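You operate a simulated robot arm through the tools that you are given. There is no shell and no other tool. Be economical: measure what you need, move in short steps, check, and stop when the job is done.

You run a simulated two-armed robot. Do the job below in one go: nothing can be reset, and whatever is moved stays where it is left.

TASK
Wipe up the spill on the top of the side bench with the cloth and put it back.
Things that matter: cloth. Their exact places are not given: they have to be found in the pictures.

The check looks at the end state, three seconds after you hand in, the way a careful person would. Anything else that was tipped, shoved, dropped, spilled or broken makes it a failure. Flat cloth is picked up by pressing the open fingertips on it (5 to 10 N) and closing them slowly along it; thin cloth reads only 2 to 8 mm in the jaws.

THE ROBOT
Two 7-joint arms with two-finger parallel grippers on one trunk, on a base that drives. Base frame: it is fixed to the floor where the robot stands at the start and does not move with it; the origin is under the middle of the robot, x ahead of it, y to its left, z up; the surface under the hand at the start is at about z = 780. Units: mm, rad, N and s.
The left shoulder is at the start at [50, 177, 1129], the right one opposite. With the tool pointing down near the work surface each hand reaches from about 200 to 700 mm from the robot's upright axis, wherever it stands, measured 20 degrees to its own side. Payload 3.43 kg a hand.
The TCP of each hand is the grasp point between the finger pads, 34 mm short of the fingertips. In the tool frame z runs along the fingers and y along their closing line. Largest opening 128 mm; finger width 24, thickness 12; the body of the gripper, 48 by 130 mm, starts 96 mm behind the TCP.
Orientation is that of the tool frame in the base frame, as a unit quaternion [w, x, y, z]. With the fingers straight down and closing along the base's y, the tool's x points along the base's -x, its y along +y and its z along -z.

THE INTERFACE
- The arms move only by the tool apply_moves. It takes "left_steps", "right_steps" or both (then of equal length, played together; a hand with none holds still); each is a list of rows, each a list of 6 numbers: the shift along the tool's x, y, z in mm, then the turn, a rotation vector about the tool's x, y, z in rad. In form: [[dx, dy, dz, ax, ay, az], ...]. A call has 1 to 10 rows; each row shifts and turns the commanded pose from where the row before left it, along the tool's axes as they then stand. "left_fingers" and "right_fingers" are, for a hand that has rows, the finger opening in mm, from 0 to 128, set as the call begins (left out, the last holds). Rows are played at 5 a second. More than 50 mm and 0.15 rad between two rows, or a gripper value outside its range, and nothing of the call is played. Where a pose cannot be reached the arm comes as near as it can. A force on the tool above 40 N (or 10 N above the force at the start of the call, whichever is more), or a blocked arm, ends the call early, and 0.2 s more pass. Each finger travels about 108 mm/s and halts on what it meets, pressing with about 37 N; the grip force reading is that of the motor and also rises with nothing between the fingers. The clock runs only during rows and for 0.2 s after the last one: add rows that do not move to give the fingers time. The reply holds the time, the measured pose of the TCP, the force on the tool along the base axes, the opening and the grip force, in the units named above and with some noise, with the torque about the TCP (base axes, N m) and any sound that the robot's microphone picked up.
- Cameras (640 x 400 px; columns grow to the right, rows downward): "scene" is now at [132.2, 49.7, 1274.8]; the picture's right is [0.62, -0.78, 0.00], its down [-0.56, -0.44, -0.70] and it looks along [0.55, 0.43, -0.71] (base axes); focal length 252 px, centre (320, 200). "left" rides on the left gripper at [76, 11, -160] in its tool frame; the picture's right is [-0.15, 0.99, 0.00], its down [-0.88, -0.13, -0.46] and it looks along [-0.45, -0.07, 0.89] (tool axes); focal length 234 px, centre (320, 200). "right" rides on the right gripper at [76, -11, -160] in its tool frame; the picture's right is [0.15, 0.99, 0.00], its down [-0.88, 0.13, -0.46] and it looks along [-0.45, 0.07, 0.89] (tool axes); focal length 234 px, centre (320, 200).
- get_image(camera): a new picture of that camera. It takes no simulated time.
- lift_body(by): slides the trunk up (or, below 0, down) by that many mm; the arms and the scene camera ride with it, the base frame stays. It gives what a move gives, with no picture.
- steer(legs): drives the robot by 1 to 6 legs, each [ahead, turn to the left] in mm and rad, along the robot's own axes; the way and the turn of a leg run together, so that a leg with both is an arc; at most 1500 mm and 3.142 rad a leg. The arms and the cameras ride along, it lands a little off, and it stops where it bumps. It gives what a move gives.
- turn_head(pan, tilt): turns the head with the scene camera to pan (to the left, within 1.396 rad either way) and tilt (down, from -0.506 to 1.204), counted from straight ahead of the robot. It gives what a move gives.
- pixel_to_xyz(camera, pixels): for up to 12 pixels [column, row] of the newest picture of that camera ("zoom" is the newest enlarged one), the place [x, y, z] in the base frame of the surface seen there, good to about 2 mm. It takes no simulated time.
- enlarge(camera, box): a new picture of the part [left, top, right, bottom] of that camera's present view, enlarged. It takes no simulated time.
- sign_off(): hands the job in; it is judged then, once.

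Keep the steps short. Do not move on a guess: measure, check each grasp and each placing, and mend mistakes. In all there are 80 turns and 58 pictures (those below and enlarged ones count). Leave the grippers open and the arms clear of the work at the hand-in unless told otherwise, and finish with a single line.

The tools are called as name(argument=value, ...) on one line, values as JSON. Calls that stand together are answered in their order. apply_moves: Moves the arms, as the interface text tells. Its arguments: {"type":"object","properties":{"left_steps":{"type":"array"},"left_fingers":{"type":"number"},"right_steps":{"type":"array"},"right_fingers":{"type":"number"}},"required":[]} The other tools are called the same way: lift_body (by) slides the trunk up or down; steer (legs) drives the base; turn_head (pan, tilt) turns the head that bears the scene camera; get_image (camera) takes a picture; pixel_to_xyz (camera, pixels) gives the place of the surface under pixels of a picture; enlarge (camera, box) takes an enlarged picture of a part of a camera's view; sign_off () hands the job in.

At the start:

```text
t: 0.0
left_tcp_pos: [278.0, 341.7, 1041.4]
left_tool_rot: [0.001, 0.0, 1.0, 0.0]
left_wrist_force: [0.2, 0.1, -0.9]
left_wrist_torque: [-0.01, 0.0, -0.03]
left_opening: 128.1
left_grip_force: 0.1
right_tcp_pos: [437.0, 52.9, 978.4]
right_tool_rot: [0.0, 0.0, 1.0, 0.0]
right_wrist_force: [0.4, -0.6, 0.3]
right_wrist_torque: [-0.01, 0.01, 0.04]
right_opening: 128.1
right_grip_force: 0.0
trunk travel left (down, up): [-300.0, 101.0]
robot x, y, heading: [1.2, 0.1, 0.0]
head pan, tilt: [0.67, 0.796]
```

scene: 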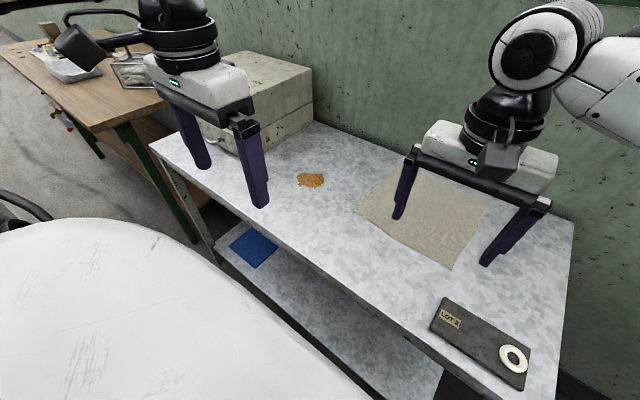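
right: 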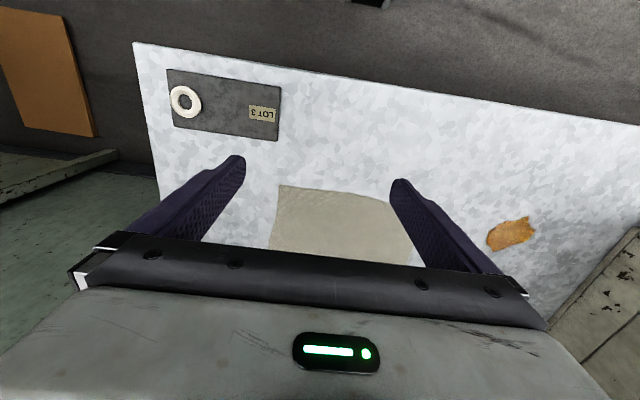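
left: 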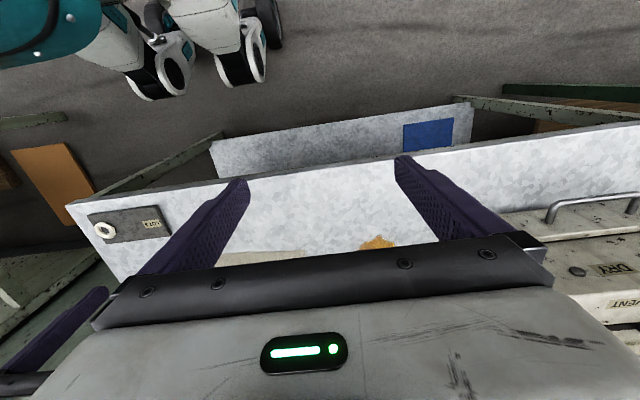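

I see a beige sheet on the bench, a blue square on the lower shelf and an orange spill near (311,180). I'll look closer and measure.

enlarge(camera="scene", box=[200, 120, 520, 320])

pixel_to_xyz(camera="scene", pixels=[[311, 180], [298, 181], [324, 180], [354, 210], [451, 269], [487, 206], [393, 167], [430, 215], [255, 247], [240, 230], [150, 143], [574, 222]])

enlarge(camera="scene", box=[0, 10, 240, 160])

```text
2.00 times, centred on (360, 220) of scene
```

zoom: 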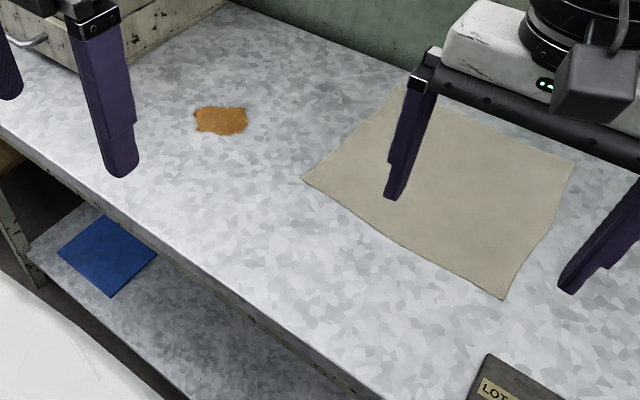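

```text
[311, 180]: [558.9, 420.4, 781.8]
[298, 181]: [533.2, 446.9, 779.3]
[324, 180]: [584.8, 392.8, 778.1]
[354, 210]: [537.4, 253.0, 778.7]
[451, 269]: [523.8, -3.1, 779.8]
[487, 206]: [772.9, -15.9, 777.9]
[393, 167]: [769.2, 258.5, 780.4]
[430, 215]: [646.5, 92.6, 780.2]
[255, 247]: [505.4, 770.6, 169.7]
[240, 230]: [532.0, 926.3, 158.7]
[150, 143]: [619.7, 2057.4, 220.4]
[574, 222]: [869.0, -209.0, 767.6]
```

```text
2.67 times, centred on (120, 85) of scene
```

zoom: 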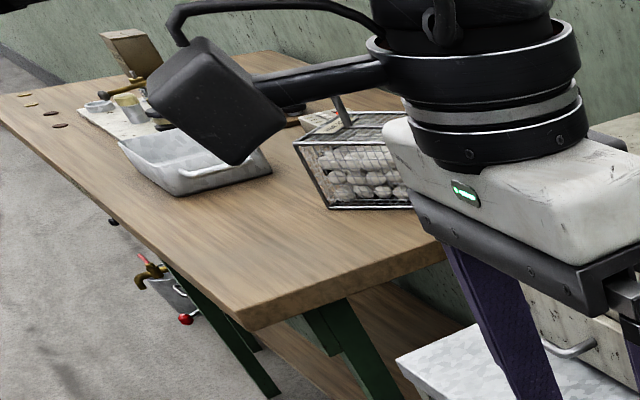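

The beige sheet looks like the cloth: flat, thin and wavy-edged, about 260 mm. I'll inspect the blue item too, and the left hand's surroundings, before settling on it.

enlarge(camera="left", box=[360, 90, 520, 190])

enlarge(camera="scene", box=[200, 210, 312, 280])

pixel_to_xyz(camera="left", pixels=[[404, 130], [452, 120], [430, 146], [300, 176], [480, 148], [570, 240], [510, 215], [375, 244]])

```text
4.00 times, centred on (440, 140) of left
```

zoom: 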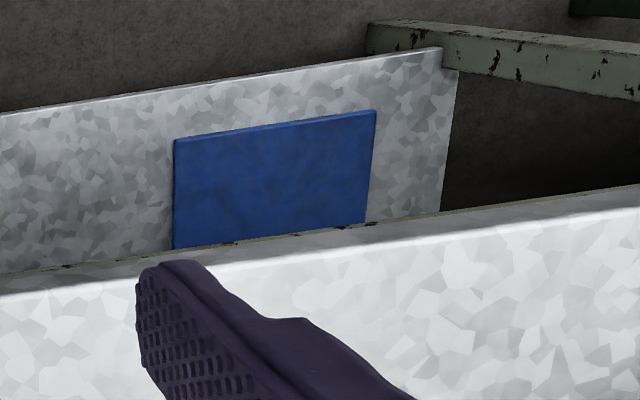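

```text
5.71 times, centred on (256, 245) of scene
```

zoom: 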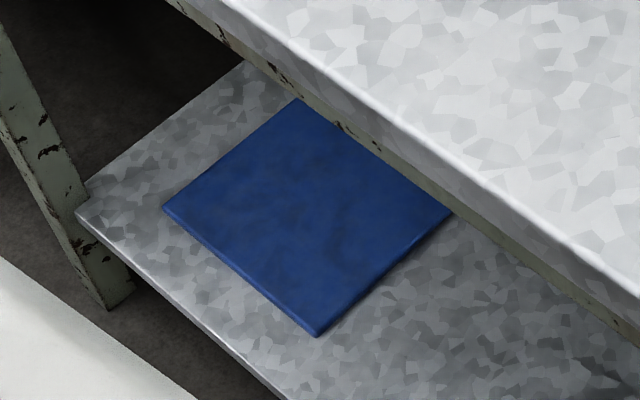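

```text
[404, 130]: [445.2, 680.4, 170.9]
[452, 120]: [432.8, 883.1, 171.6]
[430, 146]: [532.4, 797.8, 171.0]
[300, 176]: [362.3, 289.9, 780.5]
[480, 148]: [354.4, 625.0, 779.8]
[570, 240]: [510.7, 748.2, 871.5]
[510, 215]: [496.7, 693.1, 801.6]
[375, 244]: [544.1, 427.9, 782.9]
```

The blue thing is a stiff, thick pad, so the cloth is the beige sheet. Its corners are about (537,253), (524,-3), (773,-16) and (769,258). The spill is around (558,420). Plan:
- Pinch the cloth near its left edge and drag it over the spill, scrubbing along x.
- Pull it back by its right edge.

First I'll bring the left hand above the left part of the cloth and move the right hand aside.

apply_moves(left_steps=[[0, 0, 0, 0, 0, 0], [-36, -15, 15, 0, 0, 0], [-36, -15, 15, 0, 0, 0], [-36, -15, 15, 0, 0, 0], [-36, -15, 15, 0, 0, 0], [-36, -15, 15, 0, 0, 0], [-36, -15, 15, 0, 0, 0], [-36, -15, 15, 0, 0, 0], [-36, -15, 15, 0, 0, 0], [-36, -15, 15, 0, 0, 0]], right_steps=[[0, -40, 0, 0, 0, 0], [0, -40, 0, 0, 0, 0], [0, -40, 0, 0, 0, 0], [0, -40, 0, 0, 0, 0], [0, 0, 0, 0, 0, 0], [0, 0, 0, 0, 0, 0], [0, 0, 0, 0, 0, 0], [0, 0, 0, 0, 0, 0], [0, 0, 0, 0, 0, 0], [0, 0, 0, 0, 0, 0]], left_fingers=64)

get_image(camera="left")

get_image(camera="scene")

```text
t: 2.2
left_tcp_pos: [547.2, 237.2, 923.5]
left_tool_rot: [0.001, 0.0, 1.0, 0.0]
left_wrist_force: [0.2, 0.0, 0.4]
left_wrist_torque: [-0.02, 0.03, -0.04]
left_opening: 64.1
left_grip_force: 0.1
left hand out of reach, approached as far as the arm can: row 9, 10
right_tcp_pos: [436.9, -108.4, 975.8]
right_tool_rot: [-0.001, -0.001, 1.0, -0.001]
right_wrist_force: [0.4, 0.1, 0.7]
right_wrist_torque: [0.02, -0.01, -0.01]
right_opening: 127.9
right_grip_force: 0.1
trunk travel left (down, up): [-300.0, 101.0]
robot x, y, heading: [3.9, -2.3, -0.004]
head pan, tilt: [0.67, 0.796]
```

```text
50 pictures are left
```

left: 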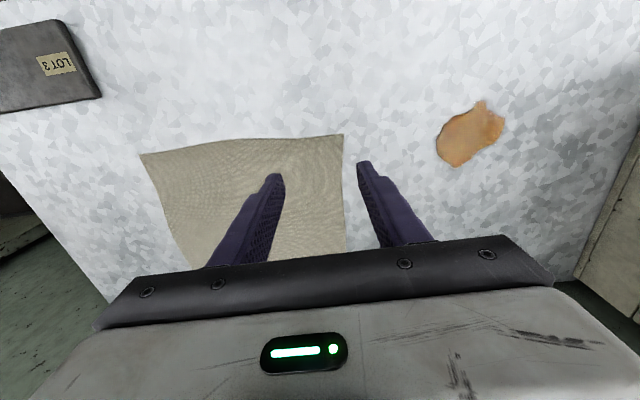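

```text
49 pictures are left
```

scene: 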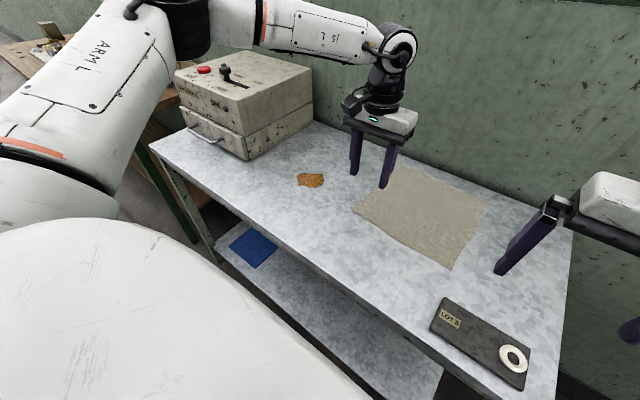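

Reach ran out near x=547. I'll check how much room there is between the robot and the bench for a short drive ahead.

pixel_to_xyz(camera="scene", pixels=[[150, 330], [250, 310], [330, 385], [180, 250], [300, 284], [420, 350], [215, 248], [370, 345], [150, 145], [311, 180]])

turn_head(pan=0.2, tilt=1.2)

get_image(camera="scene")

```text
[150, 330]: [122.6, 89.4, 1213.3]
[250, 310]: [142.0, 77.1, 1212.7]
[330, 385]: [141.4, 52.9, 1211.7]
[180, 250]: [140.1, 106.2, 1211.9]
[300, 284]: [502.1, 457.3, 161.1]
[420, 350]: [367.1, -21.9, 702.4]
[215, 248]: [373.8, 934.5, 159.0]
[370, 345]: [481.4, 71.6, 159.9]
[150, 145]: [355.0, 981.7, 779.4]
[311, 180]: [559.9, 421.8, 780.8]
```

```text
t: 3.1
left_tcp_pos: [546.9, 237.6, 925.6]
left_tool_rot: [0.001, 0.0, 1.0, -0.001]
left_wrist_force: [-0.7, -0.3, 1.0]
left_wrist_torque: [0.0, -0.02, -0.02]
left_opening: 63.9
left_grip_force: 0.1
right_tcp_pos: [436.9, -108.7, 976.8]
right_tool_rot: [0.0, 0.0, 1.0, 0.0]
right_wrist_force: [0.1, 0.0, 0.3]
right_wrist_torque: [0.02, 0.02, 0.02]
right_opening: 128.0
right_grip_force: 0.0
trunk travel left (down, up): [-300.0, 101.0]
robot x, y, heading: [5.0, -0.1, -0.002]
head pan, tilt: [0.201, 1.201]
```

```text
48 pictures are left
```

scene: 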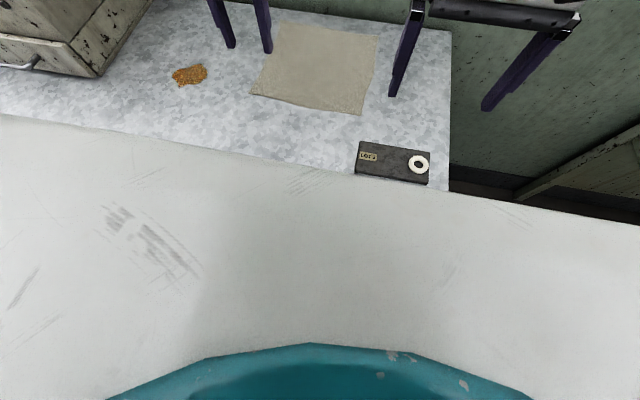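

The body shell hides the base, so I won't drive for now. I'll test reach at a lower height: down 60, then ahead.

apply_moves(left_steps=[[0, 0, 30, 0, 0, 0], [0, 0, 30, 0, 0, 0], [-20, -8, 0, 0, 0, 0], [-20, -8, 0, 0, 0, 0], [0, 0, 0, 0, 0, 0]])

```text
t: 4.3
left_tcp_pos: [541.0, 249.0, 885.8]
left_tool_rot: [0.001, 0.0, 1.0, -0.001]
left_wrist_force: [-0.3, -0.5, 0.1]
left_wrist_torque: [0.0, 0.01, 0.01]
left_opening: 64.0
left_grip_force: 0.2
left hand out of reach, approached as far as the arm can: row 1, 2, 3, 4
right_tcp_pos: [436.7, -109.0, 976.3]
right_tool_rot: [0.0, 0.0, 1.0, -0.001]
right_wrist_force: [0.8, -0.3, -0.3]
right_wrist_torque: [0.04, 0.0, -0.01]
right_opening: 127.9
right_grip_force: 0.2
trunk travel left (down, up): [-300.0, 101.0]
robot x, y, heading: [0.5, -0.6, -0.0]
head pan, tilt: [0.201, 1.201]
```

I'll check robot-to-bench clearance using the right wrist camera, since its top rows look back at the base.

get_image(camera="right")

get_image(camera="left")

get_image(camera="scene")

```text
47 pictures are left
```

right: 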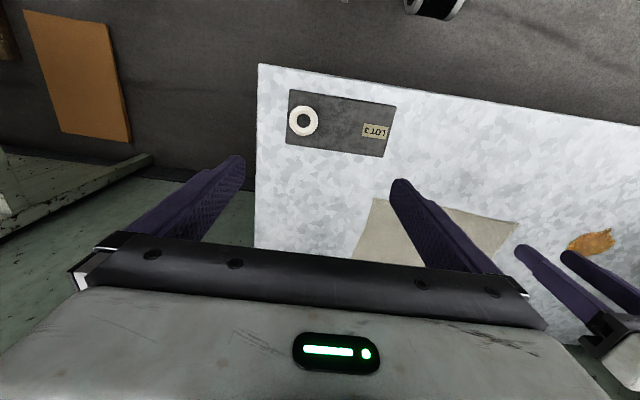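

```text
46 pictures are left
```

left: 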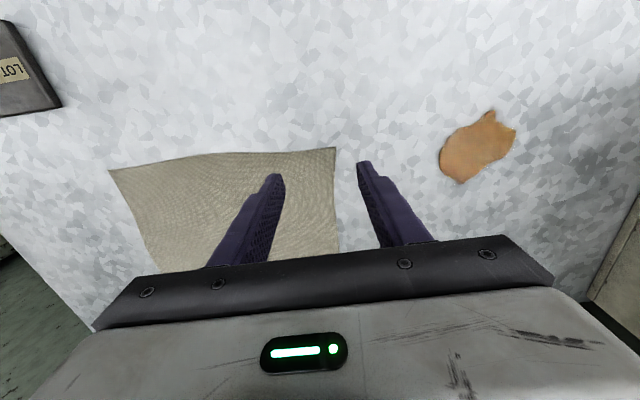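

```text
45 pictures are left
```

scene: 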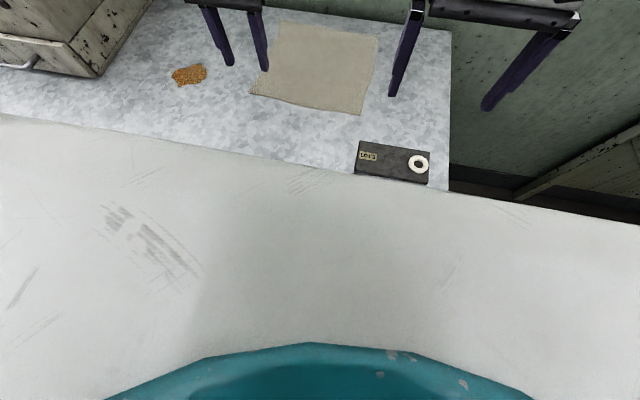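

Measuring the base wheel edge near (435,12) and the floor and bench edges.

pixel_to_xyz(camera="right", pixels=[[435, 8], [430, 17], [455, 5], [350, 3], [400, 87], [262, 66], [560, 20], [604, 232], [110, 140]])

pixel_to_xyz(camera="left", pixels=[[109, 170], [335, 148], [337, 240], [160, 270], [440, 152], [515, 130], [488, 112], [460, 183]])

```text
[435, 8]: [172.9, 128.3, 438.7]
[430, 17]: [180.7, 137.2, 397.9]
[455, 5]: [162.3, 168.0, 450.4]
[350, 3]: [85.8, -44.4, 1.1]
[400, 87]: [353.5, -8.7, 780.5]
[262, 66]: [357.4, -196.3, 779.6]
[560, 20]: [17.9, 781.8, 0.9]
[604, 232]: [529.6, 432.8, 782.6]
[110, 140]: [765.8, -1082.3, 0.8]
```

```text
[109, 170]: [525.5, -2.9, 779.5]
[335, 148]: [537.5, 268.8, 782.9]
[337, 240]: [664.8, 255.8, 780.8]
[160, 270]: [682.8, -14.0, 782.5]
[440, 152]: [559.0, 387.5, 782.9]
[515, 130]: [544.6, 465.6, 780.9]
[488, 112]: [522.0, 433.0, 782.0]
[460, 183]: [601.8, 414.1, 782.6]
```

The foremost base part is at x≈181 and the bench front at 355, which leaves about 170 mm. Driving 90 mm ahead is safe, with both hands well above the bench. I'll first raise the left hand a bit.

apply_moves(left_steps=[[30, 0, -20, 0, 0, 0], [30, 0, -20, 0, 0, 0], [30, 0, 0, 0, 0, 0], [0, 0, 0, 0, 0, 0]])

steer(legs=[[90, 0]])

```text
t: 5.3
left_tcp_pos: [452.9, 250.2, 922.7]
left_tool_rot: [0.0, 0.001, 1.0, 0.001]
left_wrist_force: [-0.4, 0.6, -0.2]
left_wrist_torque: [-0.03, 0.02, 0.01]
left_opening: 63.9
left_grip_force: 0.0
right_tcp_pos: [436.6, -107.8, 975.6]
right_tool_rot: [-0.001, 0.0, 1.0, 0.0]
right_wrist_force: [-0.4, 0.2, 0.5]
right_wrist_torque: [-0.03, 0.0, 0.05]
right_opening: 128.3
right_grip_force: 0.0
trunk travel left (down, up): [-300.0, 101.0]
robot x, y, heading: [-2.9, 2.8, 0.005]
head pan, tilt: [0.201, 1.201]
```

```text
t: 6.4
left_tcp_pos: [543.4, 251.2, 922.9]
left_tool_rot: [-0.001, -0.001, 1.0, -0.001]
left_wrist_force: [-0.3, 0.5, 0.1]
left_wrist_torque: [0.0, 0.01, -0.02]
left_opening: 64.1
left_grip_force: 0.0
right_tcp_pos: [526.4, -108.1, 975.4]
right_tool_rot: [0.0, 0.0, 1.0, 0.0]
right_wrist_force: [-0.5, -0.3, -0.3]
right_wrist_torque: [0.0, 0.03, 0.0]
right_opening: 128.0
right_grip_force: 0.0
trunk travel left (down, up): [-300.0, 101.0]
robot x, y, heading: [91.2, -0.1, 0.002]
head pan, tilt: [0.201, 1.201]
```

The drive went cleanly. Now I'll move the left hand above (610,208) at z≈850.

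apply_moves(left_steps=[[-22, -14, 18, 0, 0, 0], [-22, -14, 18, 0, 0, 0], [-23, -15, 18, 0, 0, 0], [0, 0, 19, 0, 0, 0], [0, 0, 0, 0, 0, 0]])

get_image(camera="left")

```text
t: 7.6
left_tcp_pos: [594.0, 217.5, 860.7]
left_tool_rot: [0.0, -0.001, 1.0, -0.001]
left_wrist_force: [0.1, 0.2, -0.6]
left_wrist_torque: [0.0, -0.02, 0.0]
left_opening: 64.2
left_grip_force: 0.0
left hand out of reach, approached as far as the arm can: row 3, 4
right_tcp_pos: [526.5, -107.4, 975.6]
right_tool_rot: [0.0, -0.001, 1.0, 0.0]
right_wrist_force: [0.1, 0.3, -0.2]
right_wrist_torque: [0.0, -0.01, 0.0]
right_opening: 127.8
right_grip_force: 0.0
trunk travel left (down, up): [-300.0, 101.0]
robot x, y, heading: [88.0, 2.6, 0.001]
head pan, tilt: [0.201, 1.201]
```

```text
44 pictures are left
```

left: 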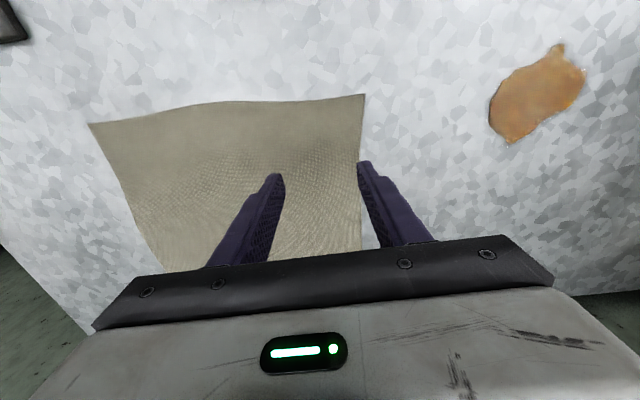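

Reach is still marginal at low height. Lowering the trunk should help, so I'll raise both hands first and then lower the body.

apply_moves(left_steps=[[10, 0, -40, 0, 0, 0], [10, 0, -40, 0, 0, 0], [10, 0, -40, 0, 0, 0], [0, 0, 0, 0, 0, 0]], right_steps=[[0, 0, -30, 0, 0, 0], [0, 0, -30, 0, 0, 0], [0, 0, -30, 0, 0, 0], [0, 0, 0, 0, 0, 0]])

lift_body(by=-120)

apply_moves(left_steps=[[-15, -4, 5, 0, 0, 0], [-15, -5, 5, 0, 0, 0], [-10, 0, 0, 0, 0, 0], [0, 0, 0, 0, 0, 0]])

```text
t: 8.6
left_tcp_pos: [560.8, 218.2, 980.1]
left_tool_rot: [-0.001, -0.001, 1.0, 0.0]
left_wrist_force: [0.0, -0.2, 0.0]
left_wrist_torque: [-0.03, 0.0, 0.04]
left_opening: 64.1
left_grip_force: 0.2
right_tcp_pos: [526.7, -108.6, 1067.3]
right_tool_rot: [0.0, -0.001, 1.0, 0.0]
right_wrist_force: [0.0, -0.4, 0.7]
right_wrist_torque: [-0.02, -0.01, -0.04]
right_opening: 127.8
right_grip_force: 0.0
trunk travel left (down, up): [-300.0, 101.0]
robot x, y, heading: [90.7, 2.2, 0.002]
head pan, tilt: [0.201, 1.201]
```

```text
t: 10.1
left_tcp_pos: [563.1, 217.7, 860.7]
left_tool_rot: [0.0, -0.001, 1.0, 0.0]
left_wrist_force: [-0.4, -0.7, -0.4]
left_wrist_torque: [0.01, -0.01, 0.01]
left_opening: 64.2
left_grip_force: 0.2
right_tcp_pos: [526.9, -108.6, 946.7]
right_tool_rot: [0.001, -0.002, 1.0, 0.0]
right_wrist_force: [-0.5, -0.1, -0.5]
right_wrist_torque: [0.01, -0.03, 0.02]
right_opening: 128.0
right_grip_force: 0.2
trunk travel left (down, up): [-180.0, 221.0]
robot x, y, heading: [85.1, 0.8, 0.0]
head pan, tilt: [0.201, 1.201]
```

```text
t: 11.1
left_tcp_pos: [602.4, 209.9, 850.8]
left_tool_rot: [0.0, -0.001, 1.0, 0.0]
left_wrist_force: [0.5, -0.4, -0.7]
left_wrist_torque: [0.0, -0.02, 0.06]
left_opening: 63.7
left_grip_force: 0.1
right_tcp_pos: [526.1, -108.5, 947.0]
right_tool_rot: [-0.001, 0.0, 1.0, 0.0]
right_wrist_force: [-0.5, -0.3, -0.5]
right_wrist_torque: [-0.02, -0.02, -0.01]
right_opening: 128.0
right_grip_force: 0.0
trunk travel left (down, up): [-180.0, 221.0]
robot x, y, heading: [87.4, 0.4, 0.001]
head pan, tilt: [0.201, 1.201]
```

Reach is good now. I'll go to x≈635 and lower to just above the cloth.

apply_moves(left_steps=[[-17, -1, 10, 0, 0, 0], [-16, -1, 10, 0, 0, 0], [0, 0, 8, 0, 0, 0], [0, 0, 4, 0, 0, 0], [0, 0, 0, 0, 0, 0]])

get_image(camera="left")

```text
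t: 12.3
left_tcp_pos: [623.8, 215.1, 820.7]
left_tool_rot: [0.001, 0.0, 1.0, 0.0]
left_wrist_force: [-0.3, 0.4, -0.8]
left_wrist_torque: [0.01, -0.02, -0.01]
left_opening: 63.7
left_grip_force: 0.0
left hand out of reach, approached as far as the arm can: row 2
right_tcp_pos: [526.8, -107.6, 946.2]
right_tool_rot: [0.0, -0.001, 1.0, 0.001]
right_wrist_force: [-0.2, 0.2, -0.2]
right_wrist_torque: [0.02, 0.02, -0.04]
right_opening: 127.8
right_grip_force: 0.0
trunk travel left (down, up): [-180.0, 221.0]
robot x, y, heading: [89.1, 0.6, 0.004]
head pan, tilt: [0.201, 1.201]
```

```text
43 pictures are left
```

left: 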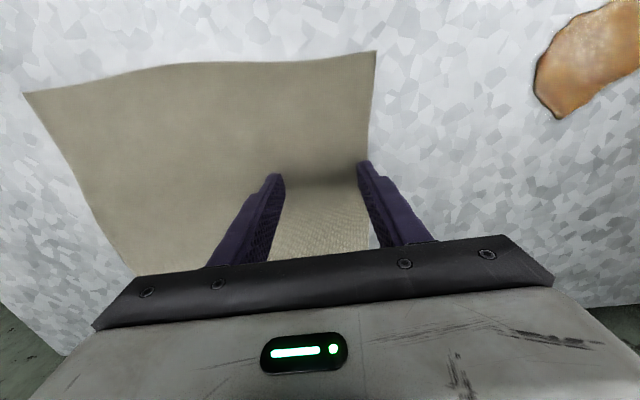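

The left finger sits right at the cloth edge. I'll shift 18 mm inward (−y) and slightly nearer, then press gently.

apply_moves(left_steps=[[12, -18, 0, 0, 0, 0], [0, 0, 3, 0, 0, 0], [0, 0, 2, 0, 0, 0], [0, 0, 2, 0, 0, 0], [0, 0, 0, 0, 0, 0]])

```text
t: 13.5
left_tcp_pos: [610.7, 199.5, 814.5]
left_tool_rot: [0.002, -0.001, 1.0, 0.0]
left_wrist_force: [-0.2, -0.4, 3.9]
left_wrist_torque: [0.14, 0.02, 0.03]
left_opening: 63.7
left_grip_force: 0.1
left hand out of reach, approached as far as the arm can: row 1
right_tcp_pos: [527.5, -108.7, 949.2]
right_tool_rot: [-0.001, 0.0, 1.0, 0.0]
right_wrist_force: [-0.7, -0.2, -0.3]
right_wrist_torque: [-0.01, -0.01, -0.03]
right_opening: 128.0
right_grip_force: 0.1
trunk travel left (down, up): [-180.0, 221.0]
robot x, y, heading: [89.0, -3.4, 0.003]
head pan, tilt: [0.201, 1.201]
```

I read 3.9 N, so I'll press 1 mm more and start closing in small stages.

apply_moves(left_steps=[[0, 0, 1, 0, 0, 0], [0, 0, 0, 0, 0, 0]], left_fingers=54)

apply_moves(left_steps=[[0, 0, 0, 0, 0, 0], [0, 0, 0, 0, 0, 0]], left_fingers=42)

get_image(camera="left")

```text
t: 14.1
left_tcp_pos: [608.7, 199.8, 815.4]
left_tool_rot: [0.002, -0.002, 1.0, -0.001]
left_wrist_force: [0.8, -1.1, 11.5]
left_wrist_torque: [0.32, 0.01, -0.04]
left_opening: 53.5
left_grip_force: 0.0
right_tcp_pos: [527.1, -109.3, 947.0]
right_tool_rot: [0.0, -0.001, 1.0, 0.0]
right_wrist_force: [0.1, -0.3, 0.4]
right_wrist_torque: [-0.05, -0.02, 0.01]
right_opening: 128.0
right_grip_force: 0.0
trunk travel left (down, up): [-180.0, 221.0]
robot x, y, heading: [88.3, -2.8, -0.001]
head pan, tilt: [0.201, 1.201]
```

```text
t: 14.7
left_tcp_pos: [608.9, 198.2, 815.5]
left_tool_rot: [0.003, 0.0, 1.0, -0.001]
left_wrist_force: [-0.1, -1.8, 15.8]
left_wrist_torque: [0.32, 0.12, -0.03]
left_opening: 41.2
left_grip_force: 0.1
right_tcp_pos: [525.8, -108.2, 947.2]
right_tool_rot: [0.001, 0.0, 1.0, 0.001]
right_wrist_force: [0.0, -0.4, 0.5]
right_wrist_torque: [0.0, 0.02, 0.02]
right_opening: 127.8
right_grip_force: 0.1
trunk travel left (down, up): [-180.0, 221.0]
robot x, y, heading: [90.3, -0.5, -0.004]
head pan, tilt: [0.201, 1.201]
```

```text
42 pictures are left
```

left: 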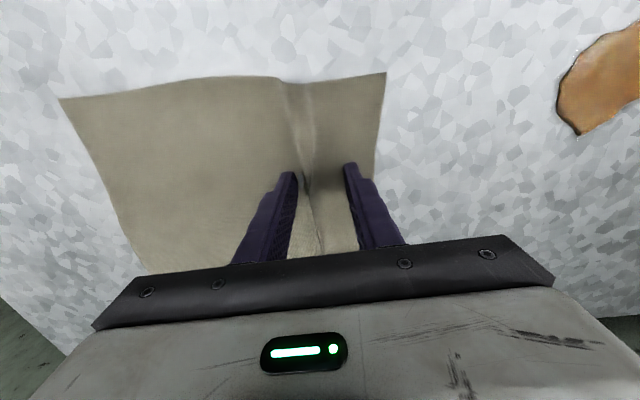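

The fold is forming nicely. The force is now 15.8 N, so I'll ease up 1.5 mm and keep closing.

apply_moves(left_steps=[[0, 0, -1.5, 0, 0, 0], [0, 0, 0, 0, 0, 0]], left_fingers=30)

apply_moves(left_steps=[[0, 0, 0, 0, 0, 0], [0, 0, 0, 0, 0, 0]], left_fingers=18)

apply_moves(left_steps=[[0, 0, 0, 0, 0, 0], [0, 0, 0, 0, 0, 0], [0, 0, 0, 0, 0, 0]], left_fingers=0)

get_image(camera="left")

```text
t: 15.3
left_tcp_pos: [609.8, 199.5, 815.9]
left_tool_rot: [0.001, -0.001, 1.0, -0.001]
left_wrist_force: [-0.4, -1.7, 12.3]
left_wrist_torque: [0.11, 0.06, 0.01]
left_opening: 28.9
left_grip_force: 0.1
right_tcp_pos: [525.8, -109.4, 946.9]
right_tool_rot: [0.001, 0.0, 1.0, 0.001]
right_wrist_force: [-0.4, 0.4, 0.5]
right_wrist_torque: [0.02, -0.01, -0.02]
right_opening: 128.0
right_grip_force: 0.0
trunk travel left (down, up): [-180.0, 221.0]
robot x, y, heading: [90.1, 0.1, 0.004]
head pan, tilt: [0.201, 1.201]
```

```text
t: 15.9
left_tcp_pos: [609.7, 200.8, 814.9]
left_tool_rot: [0.002, 0.0, 1.0, -0.001]
left_wrist_force: [-0.4, -0.1, 9.4]
left_wrist_torque: [0.07, 0.04, 0.01]
left_opening: 17.4
left_grip_force: 0.0
right_tcp_pos: [526.0, -109.0, 947.4]
right_tool_rot: [0.001, -0.001, 1.0, 0.001]
right_wrist_force: [0.7, -0.5, -0.4]
right_wrist_torque: [0.0, 0.01, -0.01]
right_opening: 127.8
right_grip_force: 0.1
trunk travel left (down, up): [-180.0, 221.0]
robot x, y, heading: [92.8, 1.6, -0.001]
head pan, tilt: [0.201, 1.201]
```

```text
t: 16.7
left_tcp_pos: [609.4, 200.2, 814.8]
left_tool_rot: [0.002, -0.001, 1.0, -0.001]
left_wrist_force: [-0.5, 0.3, 7.6]
left_wrist_torque: [0.03, 0.01, 0.03]
left_opening: 1.9
left_grip_force: 37.0
right_tcp_pos: [526.8, -109.3, 946.7]
right_tool_rot: [0.0, -0.001, 1.0, 0.0]
right_wrist_force: [0.7, 0.5, 0.6]
right_wrist_torque: [0.02, 0.01, 0.0]
right_opening: 128.2
right_grip_force: 0.0
trunk travel left (down, up): [-180.0, 221.0]
robot x, y, heading: [88.5, -2.2, 0.002]
head pan, tilt: [0.201, 1.201]
```

```text
41 pictures are left
```

left: 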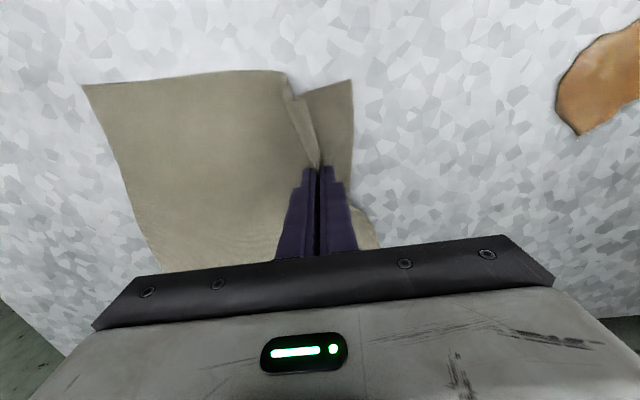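

The cloth is gripped, reading 1.9 mm with the fold between the pads. I'll drag it left toward the spill under light pressure.

apply_moves(left_steps=[[3, 17, 0, 0, 0, 0], [3, 17, 0, 0, 0, 0], [3, 17, 0, 0, 0, 0], [3, 17, 0, 0, 0, 0], [3, 17, 0, 0, 0, 0], [3, 17, 0, 0, 0, 0], [3, 17, 0, 0, 0, 0], [3, 17, 0, 0, 0, 0]])

get_image(camera="left")

turn_head(pan=0.45, tilt=0.85)

get_image(camera="scene")

```text
t: 18.5
left_tcp_pos: [586.2, 335.2, 815.2]
left_tool_rot: [0.0, -0.001, 1.0, 0.0]
left_wrist_force: [-0.3, 0.0, 1.6]
left_wrist_torque: [-0.02, 0.0, 0.01]
left_opening: 2.1
left_grip_force: 37.4
right_tcp_pos: [526.4, -107.8, 946.6]
right_tool_rot: [0.0, -0.002, 1.0, 0.0]
right_wrist_force: [0.2, 0.7, -0.7]
right_wrist_torque: [0.01, 0.0, 0.01]
right_opening: 128.2
right_grip_force: 0.0
trunk travel left (down, up): [-180.0, 221.0]
robot x, y, heading: [91.9, -1.9, 0.005]
head pan, tilt: [0.201, 1.201]
```

```text
40 pictures are left
```

left: 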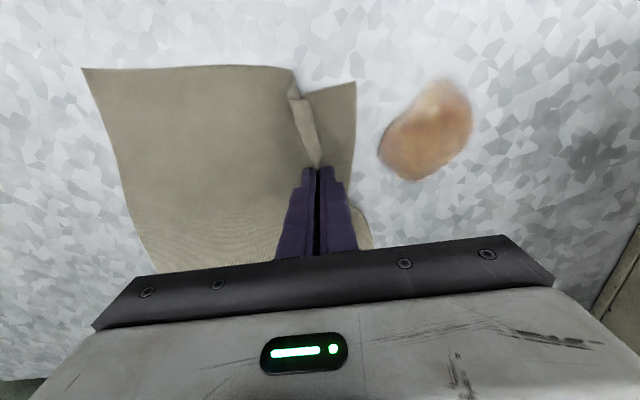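

```text
t: 19.3
left_tcp_pos: [586.5, 334.5, 815.2]
left_tool_rot: [0.001, -0.001, 1.0, 0.001]
left_wrist_force: [-0.1, -0.4, 0.6]
left_wrist_torque: [-0.04, 0.02, 0.02]
left_opening: 2.0
left_grip_force: 36.9
right_tcp_pos: [526.4, -108.3, 946.2]
right_tool_rot: [0.0, -0.001, 1.0, 0.0]
right_wrist_force: [-0.8, 0.9, -0.5]
right_wrist_torque: [0.03, 0.03, 0.0]
right_opening: 127.9
right_grip_force: 0.0
trunk travel left (down, up): [-180.0, 221.0]
robot x, y, heading: [90.2, -1.3, 0.004]
head pan, tilt: [0.45, 0.85]
```

```text
39 pictures are left
```

scene: 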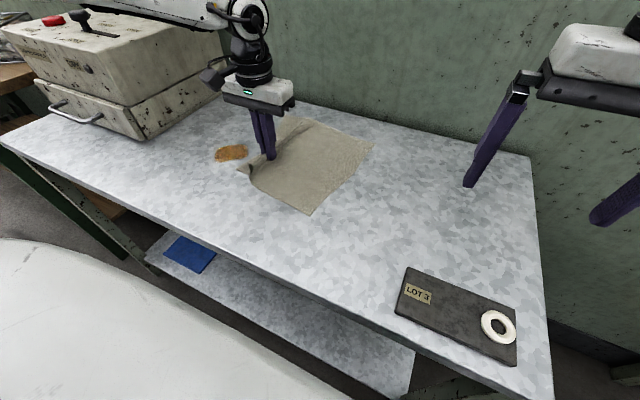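

The cloth follows flat. Now I'll scrub: press about 2 mm lower and zigzag along x, advancing in y over the spill (x 520–603, y 387–466).

apply_moves(left_steps=[[-9, 15, 1, 0, 0, 0], [-8, 22, 1, 0, 0, 0], [28, 0, 0, 0, 0, 0], [28, 0, 0, 0, 0, 0], [28, 0, 0, 0, 0, 0], [0, 18, 0, 0, 0, 0], [-28, 0, 0, 0, 0, 0], [-28, 0, 0, 0, 0, 0], [-28, 0, 0, 0, 0, 0], [0, 18, 0, 0, 0, 0]])

get_image(camera="left")

```text
t: 21.5
left_tcp_pos: [603.7, 405.4, 816.5]
left_tool_rot: [0.004, 0.0, 1.0, 0.0]
left_wrist_force: [0.2, -6.9, 22.3]
left_wrist_torque: [-0.25, 0.12, 0.06]
left_opening: 2.1
left_grip_force: 36.9
right_tcp_pos: [525.3, -109.8, 948.1]
right_tool_rot: [0.0, 0.0, 1.0, 0.001]
right_wrist_force: [0.1, 0.2, -0.6]
right_wrist_torque: [-0.02, -0.01, 0.04]
right_opening: 128.0
right_grip_force: 0.1
trunk travel left (down, up): [-180.0, 221.0]
robot x, y, heading: [91.1, 2.1, -0.004]
head pan, tilt: [0.45, 0.85]
```

```text
38 pictures are left
```

left: 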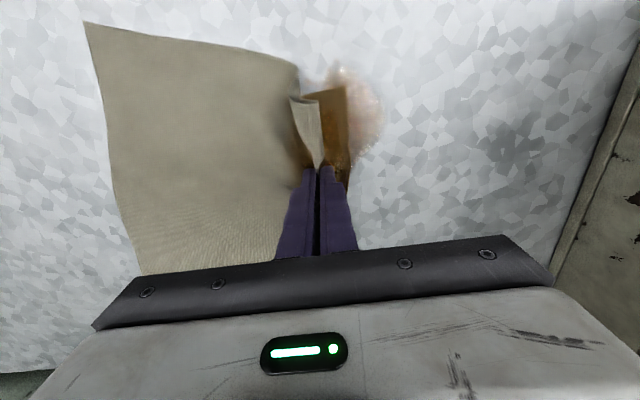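

It works: the spill is fading and the cloth is soaking it up. The force is 22 N, so I'll ease 1 mm and continue the stripes.

apply_moves(left_steps=[[28, 0, -1, 0, 0, 0], [28, 0, 0, 0, 0, 0], [30, 0, 0, 0, 0, 0], [0, 20, 0, 0, 0, 0], [-28, 0, 0, 0, 0, 0], [-28, 0, 0, 0, 0, 0], [-28, 0, 0, 0, 0, 0], [0, 20, 0, 0, 0, 0], [28, 0, 0, 0, 0, 0], [28, 0, 0, 0, 0, 0]])

get_image(camera="left")

```text
t: 23.7
left_tcp_pos: [543.8, 446.8, 815.9]
left_tool_rot: [0.001, -0.001, 1.0, 0.001]
left_wrist_force: [2.0, 1.0, 10.9]
left_wrist_torque: [0.0, -0.08, 0.0]
left_opening: 2.1
left_grip_force: 37.3
right_tcp_pos: [526.0, -107.7, 947.2]
right_tool_rot: [0.001, -0.001, 1.0, 0.0]
right_wrist_force: [0.4, 0.1, 0.1]
right_wrist_torque: [-0.01, 0.04, -0.03]
right_opening: 128.0
right_grip_force: 0.0
trunk travel left (down, up): [-180.0, 221.0]
robot x, y, heading: [90.8, -0.7, 0.002]
head pan, tilt: [0.45, 0.85]
```

```text
37 pictures are left
```

left: 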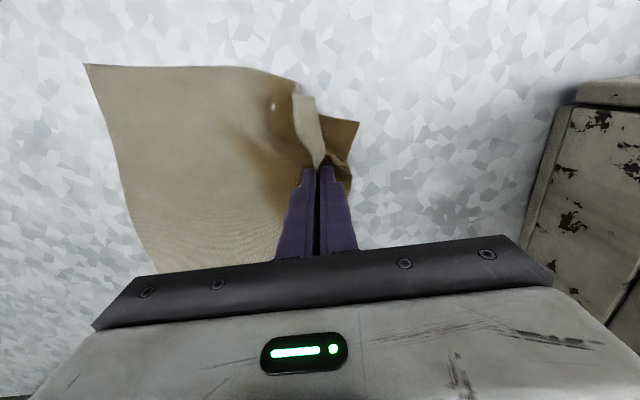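

The visible spill is gone ahead of the fingers. I'll do the last stripe at y≈466.

apply_moves(left_steps=[[28, 0, 0, 0, 0, 0], [0, 20, 0, 0, 0, 0], [-28, 0, 0, 0, 0, 0], [-28, 0, 0, 0, 0, 0], [-28, 0, 0, 0, 0, 0], [0, 10, 0, 0, 0, 0], [20, 5, 0, 0, 0, 0], [20, 0, 0, 0, 0, 0]])

enlarge(camera="scene", box=[120, 60, 440, 260])

```text
t: 25.5
left_tcp_pos: [560.5, 484.3, 815.4]
left_tool_rot: [0.002, -0.001, 1.0, 0.001]
left_wrist_force: [2.9, 0.9, 14.6]
left_wrist_torque: [0.01, -0.05, -0.02]
left_opening: 2.2
left_grip_force: 37.0
right_tcp_pos: [525.5, -109.0, 947.6]
right_tool_rot: [0.001, 0.0, 1.0, 0.001]
right_wrist_force: [0.1, 0.5, 0.6]
right_wrist_torque: [0.02, 0.03, 0.03]
right_opening: 128.0
right_grip_force: 0.0
trunk travel left (down, up): [-180.0, 221.0]
robot x, y, heading: [87.6, -3.2, -0.001]
head pan, tilt: [0.45, 0.85]
```

```text
2.00 times, centred on (280, 160) of scene
```

zoom: 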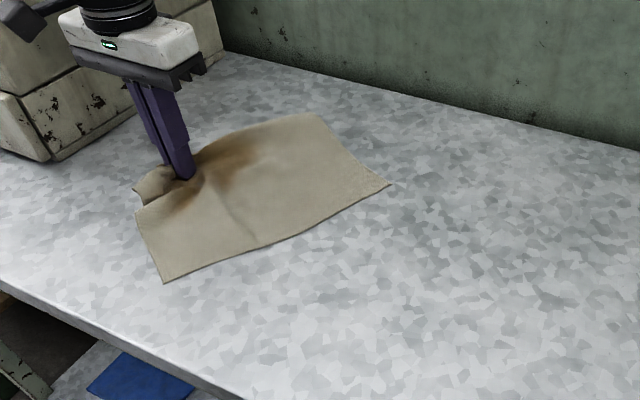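

The spill area ahead is clean, and the cloth followed but turned somewhat. I'll measure its corners in the zoom picture.

pixel_to_xyz(camera="zoom", pixels=[[163, 282], [389, 184], [318, 114], [137, 212], [135, 188], [203, 150], [255, 240], [300, 180]])

```text
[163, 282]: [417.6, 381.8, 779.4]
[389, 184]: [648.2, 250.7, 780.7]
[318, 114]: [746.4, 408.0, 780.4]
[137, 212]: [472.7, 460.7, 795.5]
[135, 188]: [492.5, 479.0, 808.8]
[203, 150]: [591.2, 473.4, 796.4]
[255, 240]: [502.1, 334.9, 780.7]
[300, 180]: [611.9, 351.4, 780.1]
```

The pinch has folded up the left side. I'll ease up slightly and open the fingers in place so the fold spreads out, then lift and look.

apply_moves(left_steps=[[0, 0, -1, 0, 0, 0], [0, 0, 0, 0, 0, 0]], left_fingers=20)

apply_moves(left_steps=[[0, 0, 0, 0, 0, 0], [0, 0, 0, 0, 0, 0], [0, 0, -10, 0, 0, 0], [0, 0, -20, 0, 0, 0], [0, 0, -40, 0, 0, 0], [0, 0, -50, 0, 0, 0]], left_fingers=64)

get_image(camera="left")

enlarge(camera="scene", box=[120, 60, 440, 260])

```text
t: 26.1
left_tcp_pos: [560.3, 483.3, 816.2]
left_tool_rot: [0.0, 0.0, 1.0, 0.001]
left_wrist_force: [0.5, 1.7, 9.9]
left_wrist_torque: [0.05, -0.03, -0.06]
left_opening: 18.6
left_grip_force: 0.1
right_tcp_pos: [526.2, -108.7, 947.5]
right_tool_rot: [0.001, -0.001, 1.0, 0.0]
right_wrist_force: [-0.2, 0.1, 0.3]
right_wrist_torque: [-0.02, 0.0, -0.04]
right_opening: 127.8
right_grip_force: 0.1
trunk travel left (down, up): [-180.0, 221.0]
robot x, y, heading: [84.7, -0.1, -0.001]
head pan, tilt: [0.45, 0.85]
```

```text
t: 27.5
left_tcp_pos: [561.4, 483.7, 935.0]
left_tool_rot: [-0.001, -0.001, 1.0, -0.001]
left_wrist_force: [-0.1, 0.4, -0.5]
left_wrist_torque: [0.01, 0.03, -0.01]
left_opening: 63.8
left_grip_force: 0.1
right_tcp_pos: [526.1, -109.4, 947.4]
right_tool_rot: [0.0, 0.0, 1.0, 0.0]
right_wrist_force: [-0.5, -0.5, -0.3]
right_wrist_torque: [-0.01, -0.02, -0.01]
right_opening: 127.9
right_grip_force: 0.0
trunk travel left (down, up): [-180.0, 221.0]
robot x, y, heading: [88.1, -1.9, 0.001]
head pan, tilt: [0.45, 0.85]
```

```text
35 pictures are left
```

left: 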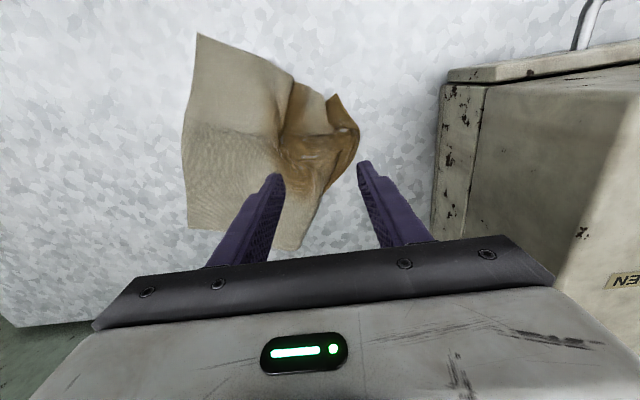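

```text
2.00 times, centred on (280, 160) of scene
```

zoom: 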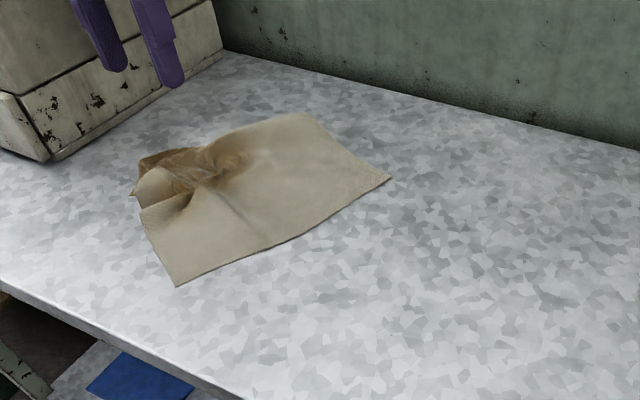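

The cloth is released. To bring it back I'll pinch its right edge and drag it right, turning it +27°. For reach I'll first turn the robot 0.35 rad to the right; both hands are clear at z≈940.

steer(legs=[[0, -0.35]])

turn_head(pan=0.6, tilt=0.9)

get_image(camera="scene")

```text
t: 29.0
left_tcp_pos: [697.4, 293.4, 935.5]
left_tool_rot: [0.0, 0.172, 0.985, 0.0]
left_wrist_force: [-0.4, -0.3, 0.0]
left_wrist_torque: [0.0, -0.01, 0.06]
left_opening: 64.0
left_grip_force: 0.0
right_tcp_pos: [464.4, -250.7, 946.5]
right_tool_rot: [-0.001, 0.172, 0.985, -0.001]
right_wrist_force: [0.4, 0.2, -0.2]
right_wrist_torque: [-0.01, 0.03, 0.01]
right_opening: 128.0
right_grip_force: 0.1
trunk travel left (down, up): [-180.0, 221.0]
robot x, y, heading: [83.8, -0.7, -0.346]
head pan, tilt: [0.45, 0.85]
```

```text
t: 29.7
left_tcp_pos: [698.0, 293.3, 934.1]
left_tool_rot: [-0.001, 0.172, 0.985, 0.0]
left_wrist_force: [0.0, 0.2, -0.4]
left_wrist_torque: [0.02, 0.0, -0.01]
left_opening: 63.8
left_grip_force: 0.0
right_tcp_pos: [464.3, -250.9, 947.1]
right_tool_rot: [0.0, 0.171, 0.985, 0.0]
right_wrist_force: [0.1, -0.6, -0.5]
right_wrist_torque: [0.02, -0.01, -0.02]
right_opening: 127.8
right_grip_force: 0.0
trunk travel left (down, up): [-180.0, 221.0]
robot x, y, heading: [86.3, 4.6, -0.348]
head pan, tilt: [0.6, 0.901]
```

```text
33 pictures are left
```

scene: 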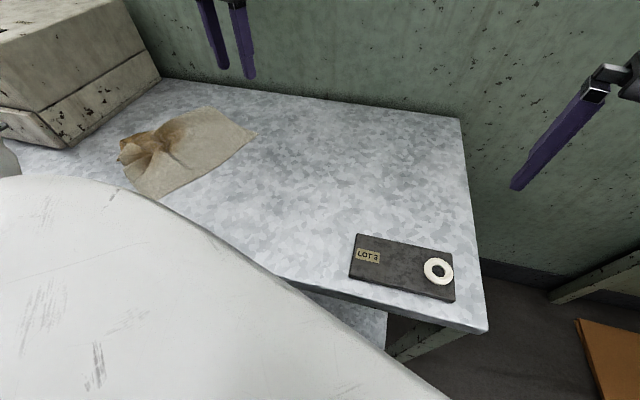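

Measuring the cloth corners and plate in this view.

pixel_to_xyz(camera="scene", pixels=[[152, 196], [255, 132], [207, 165], [215, 108], [190, 147], [118, 148], [357, 236], [349, 278], [460, 120], [487, 328]])

```text
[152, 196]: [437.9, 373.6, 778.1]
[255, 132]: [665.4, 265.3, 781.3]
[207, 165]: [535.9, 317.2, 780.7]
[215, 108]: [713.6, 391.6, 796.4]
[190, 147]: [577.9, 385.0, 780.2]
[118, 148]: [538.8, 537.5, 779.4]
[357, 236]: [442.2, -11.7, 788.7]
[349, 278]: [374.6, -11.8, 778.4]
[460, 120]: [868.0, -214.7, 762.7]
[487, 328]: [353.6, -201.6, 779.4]
```

The right edge midpoint is about (548,320). I'll go above (563,352), with closing nearly perpendicular to the edge and an opening of 48.

apply_moves(left_steps=[[37, 2.4, 21, 0, 0, 0], [37, 2.4, 21, 0, 0, 0], [37, 2.4, 21, 0, 0, 0], [36, 2.4, 21, 0, 0, 0], [0, 0, 0, 0, 0, 0]], left_fingers=48)

get_image(camera="left")

```text
t: 30.9
left_tcp_pos: [561.1, 352.2, 849.1]
left_tool_rot: [0.0, 0.172, 0.985, -0.001]
left_wrist_force: [0.3, -0.2, 0.6]
left_wrist_torque: [-0.02, 0.0, 0.02]
left_opening: 47.8
left_grip_force: 0.0
right_tcp_pos: [463.6, -250.9, 946.1]
right_tool_rot: [0.001, 0.172, 0.985, 0.0]
right_wrist_force: [-0.5, 0.8, 0.3]
right_wrist_torque: [0.03, 0.01, 0.0]
right_opening: 127.7
right_grip_force: 0.0
trunk travel left (down, up): [-180.0, 221.0]
robot x, y, heading: [89.1, 3.8, -0.347]
head pan, tilt: [0.6, 0.901]
```

```text
32 pictures are left
```

left: 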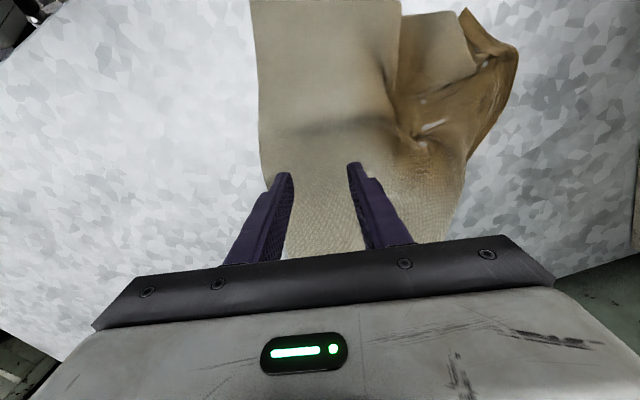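

Both fingers are over cloth. Descending to press.

apply_moves(left_steps=[[0, 0, 20, 0, 0, 0], [0, 0, 11, 0, 0, 0], [0, 0, 3, 0, 0, 0], [0, 0, 1.5, 0, 0, 0], [0, 0, 0, 0, 0, 0]])

```text
t: 32.1
left_tcp_pos: [563.8, 352.4, 815.6]
left_tool_rot: [0.0, 0.172, 0.985, 0.0]
left_wrist_force: [-0.7, 0.2, 1.4]
left_wrist_torque: [0.01, 0.02, -0.02]
left_opening: 48.0
left_grip_force: 0.2
right_tcp_pos: [464.8, -250.5, 946.1]
right_tool_rot: [0.0, 0.173, 0.985, 0.0]
right_wrist_force: [0.5, 0.0, -0.1]
right_wrist_torque: [-0.02, -0.01, 0.03]
right_opening: 127.9
right_grip_force: 0.1
trunk travel left (down, up): [-180.0, 221.0]
robot x, y, heading: [90.6, -1.0, -0.344]
head pan, tilt: [0.6, 0.901]
```

Barely touching. I'll go 1.5 mm more, then close in stages.

apply_moves(left_steps=[[0, 0, 1.5, 0, 0, 0], [0, 0, 0, 0, 0, 0]], left_fingers=40)

apply_moves(left_steps=[[0, 0, 0, 0, 0, 0], [0, 0, 0, 0, 0, 0]], left_fingers=28)

apply_moves(left_steps=[[0, 0, 0, 0, 0, 0], [0, 0, 0, 0, 0, 0]], left_fingers=14)

apply_moves(left_steps=[[0, 0, 0, 0, 0, 0], [0, 0, 0, 0, 0, 0], [0, 0, 0, 0, 0, 0]], left_fingers=0)

get_image(camera="left")

```text
t: 32.7
left_tcp_pos: [562.9, 352.8, 813.6]
left_tool_rot: [0.002, 0.172, 0.985, 0.001]
left_wrist_force: [-0.6, 2.1, 11.0]
left_wrist_torque: [-0.09, 0.08, -0.04]
left_opening: 39.4
left_grip_force: 0.1
right_tcp_pos: [463.2, -250.0, 947.1]
right_tool_rot: [0.0, 0.172, 0.985, 0.0]
right_wrist_force: [-0.8, -0.2, 0.7]
right_wrist_torque: [-0.02, 0.03, 0.01]
right_opening: 128.0
right_grip_force: 0.0
trunk travel left (down, up): [-180.0, 221.0]
robot x, y, heading: [89.1, -0.6, -0.346]
head pan, tilt: [0.6, 0.901]
```

```text
t: 33.3
left_tcp_pos: [563.2, 351.2, 813.9]
left_tool_rot: [0.002, 0.172, 0.985, 0.0]
left_wrist_force: [0.7, 0.6, 14.6]
left_wrist_torque: [-0.09, 0.02, 0.02]
left_opening: 27.5
left_grip_force: 0.1
right_tcp_pos: [462.0, -250.5, 946.9]
right_tool_rot: [0.001, 0.171, 0.985, 0.0]
right_wrist_force: [1.1, -0.2, 0.2]
right_wrist_torque: [0.04, -0.02, -0.04]
right_opening: 128.0
right_grip_force: 0.0
trunk travel left (down, up): [-180.0, 221.0]
robot x, y, heading: [88.7, 2.1, -0.348]
head pan, tilt: [0.6, 0.901]
```

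```text
t: 33.9
left_tcp_pos: [562.7, 351.0, 815.1]
left_tool_rot: [0.0, 0.172, 0.985, 0.001]
left_wrist_force: [1.0, 0.5, 16.5]
left_wrist_torque: [-0.05, 0.07, 0.0]
left_opening: 12.6
left_grip_force: 0.1
right_tcp_pos: [462.2, -251.5, 947.9]
right_tool_rot: [0.001, 0.172, 0.985, 0.0]
right_wrist_force: [-0.8, 1.1, 0.0]
right_wrist_torque: [0.03, 0.02, 0.0]
right_opening: 128.0
right_grip_force: 0.0
trunk travel left (down, up): [-180.0, 221.0]
robot x, y, heading: [91.7, 0.0, -0.345]
head pan, tilt: [0.6, 0.901]
```

```text
t: 34.7
left_tcp_pos: [562.9, 350.6, 815.8]
left_tool_rot: [0.0, 0.173, 0.985, 0.001]
left_wrist_force: [-0.8, -0.7, 17.8]
left_wrist_torque: [-0.06, 0.06, 0.01]
left_opening: 1.8
left_grip_force: 36.9
right_tcp_pos: [464.0, -251.1, 946.4]
right_tool_rot: [0.001, 0.172, 0.985, 0.0]
right_wrist_force: [-0.7, 1.1, 0.8]
right_wrist_torque: [0.0, 0.0, -0.01]
right_opening: 128.0
right_grip_force: 0.0
trunk travel left (down, up): [-180.0, 221.0]
robot x, y, heading: [89.3, -3.3, -0.345]
head pan, tilt: [0.6, 0.901]
```

```text
31 pictures are left
```

left: 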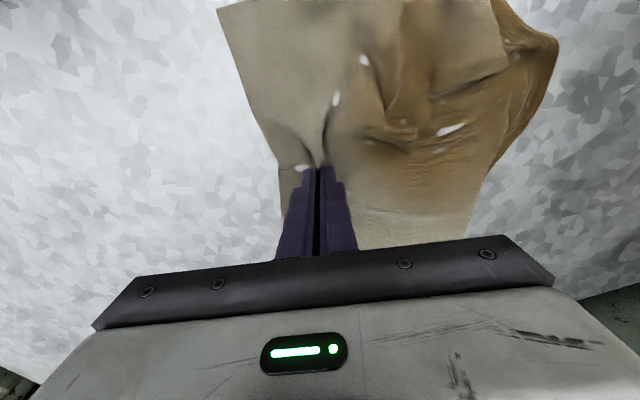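

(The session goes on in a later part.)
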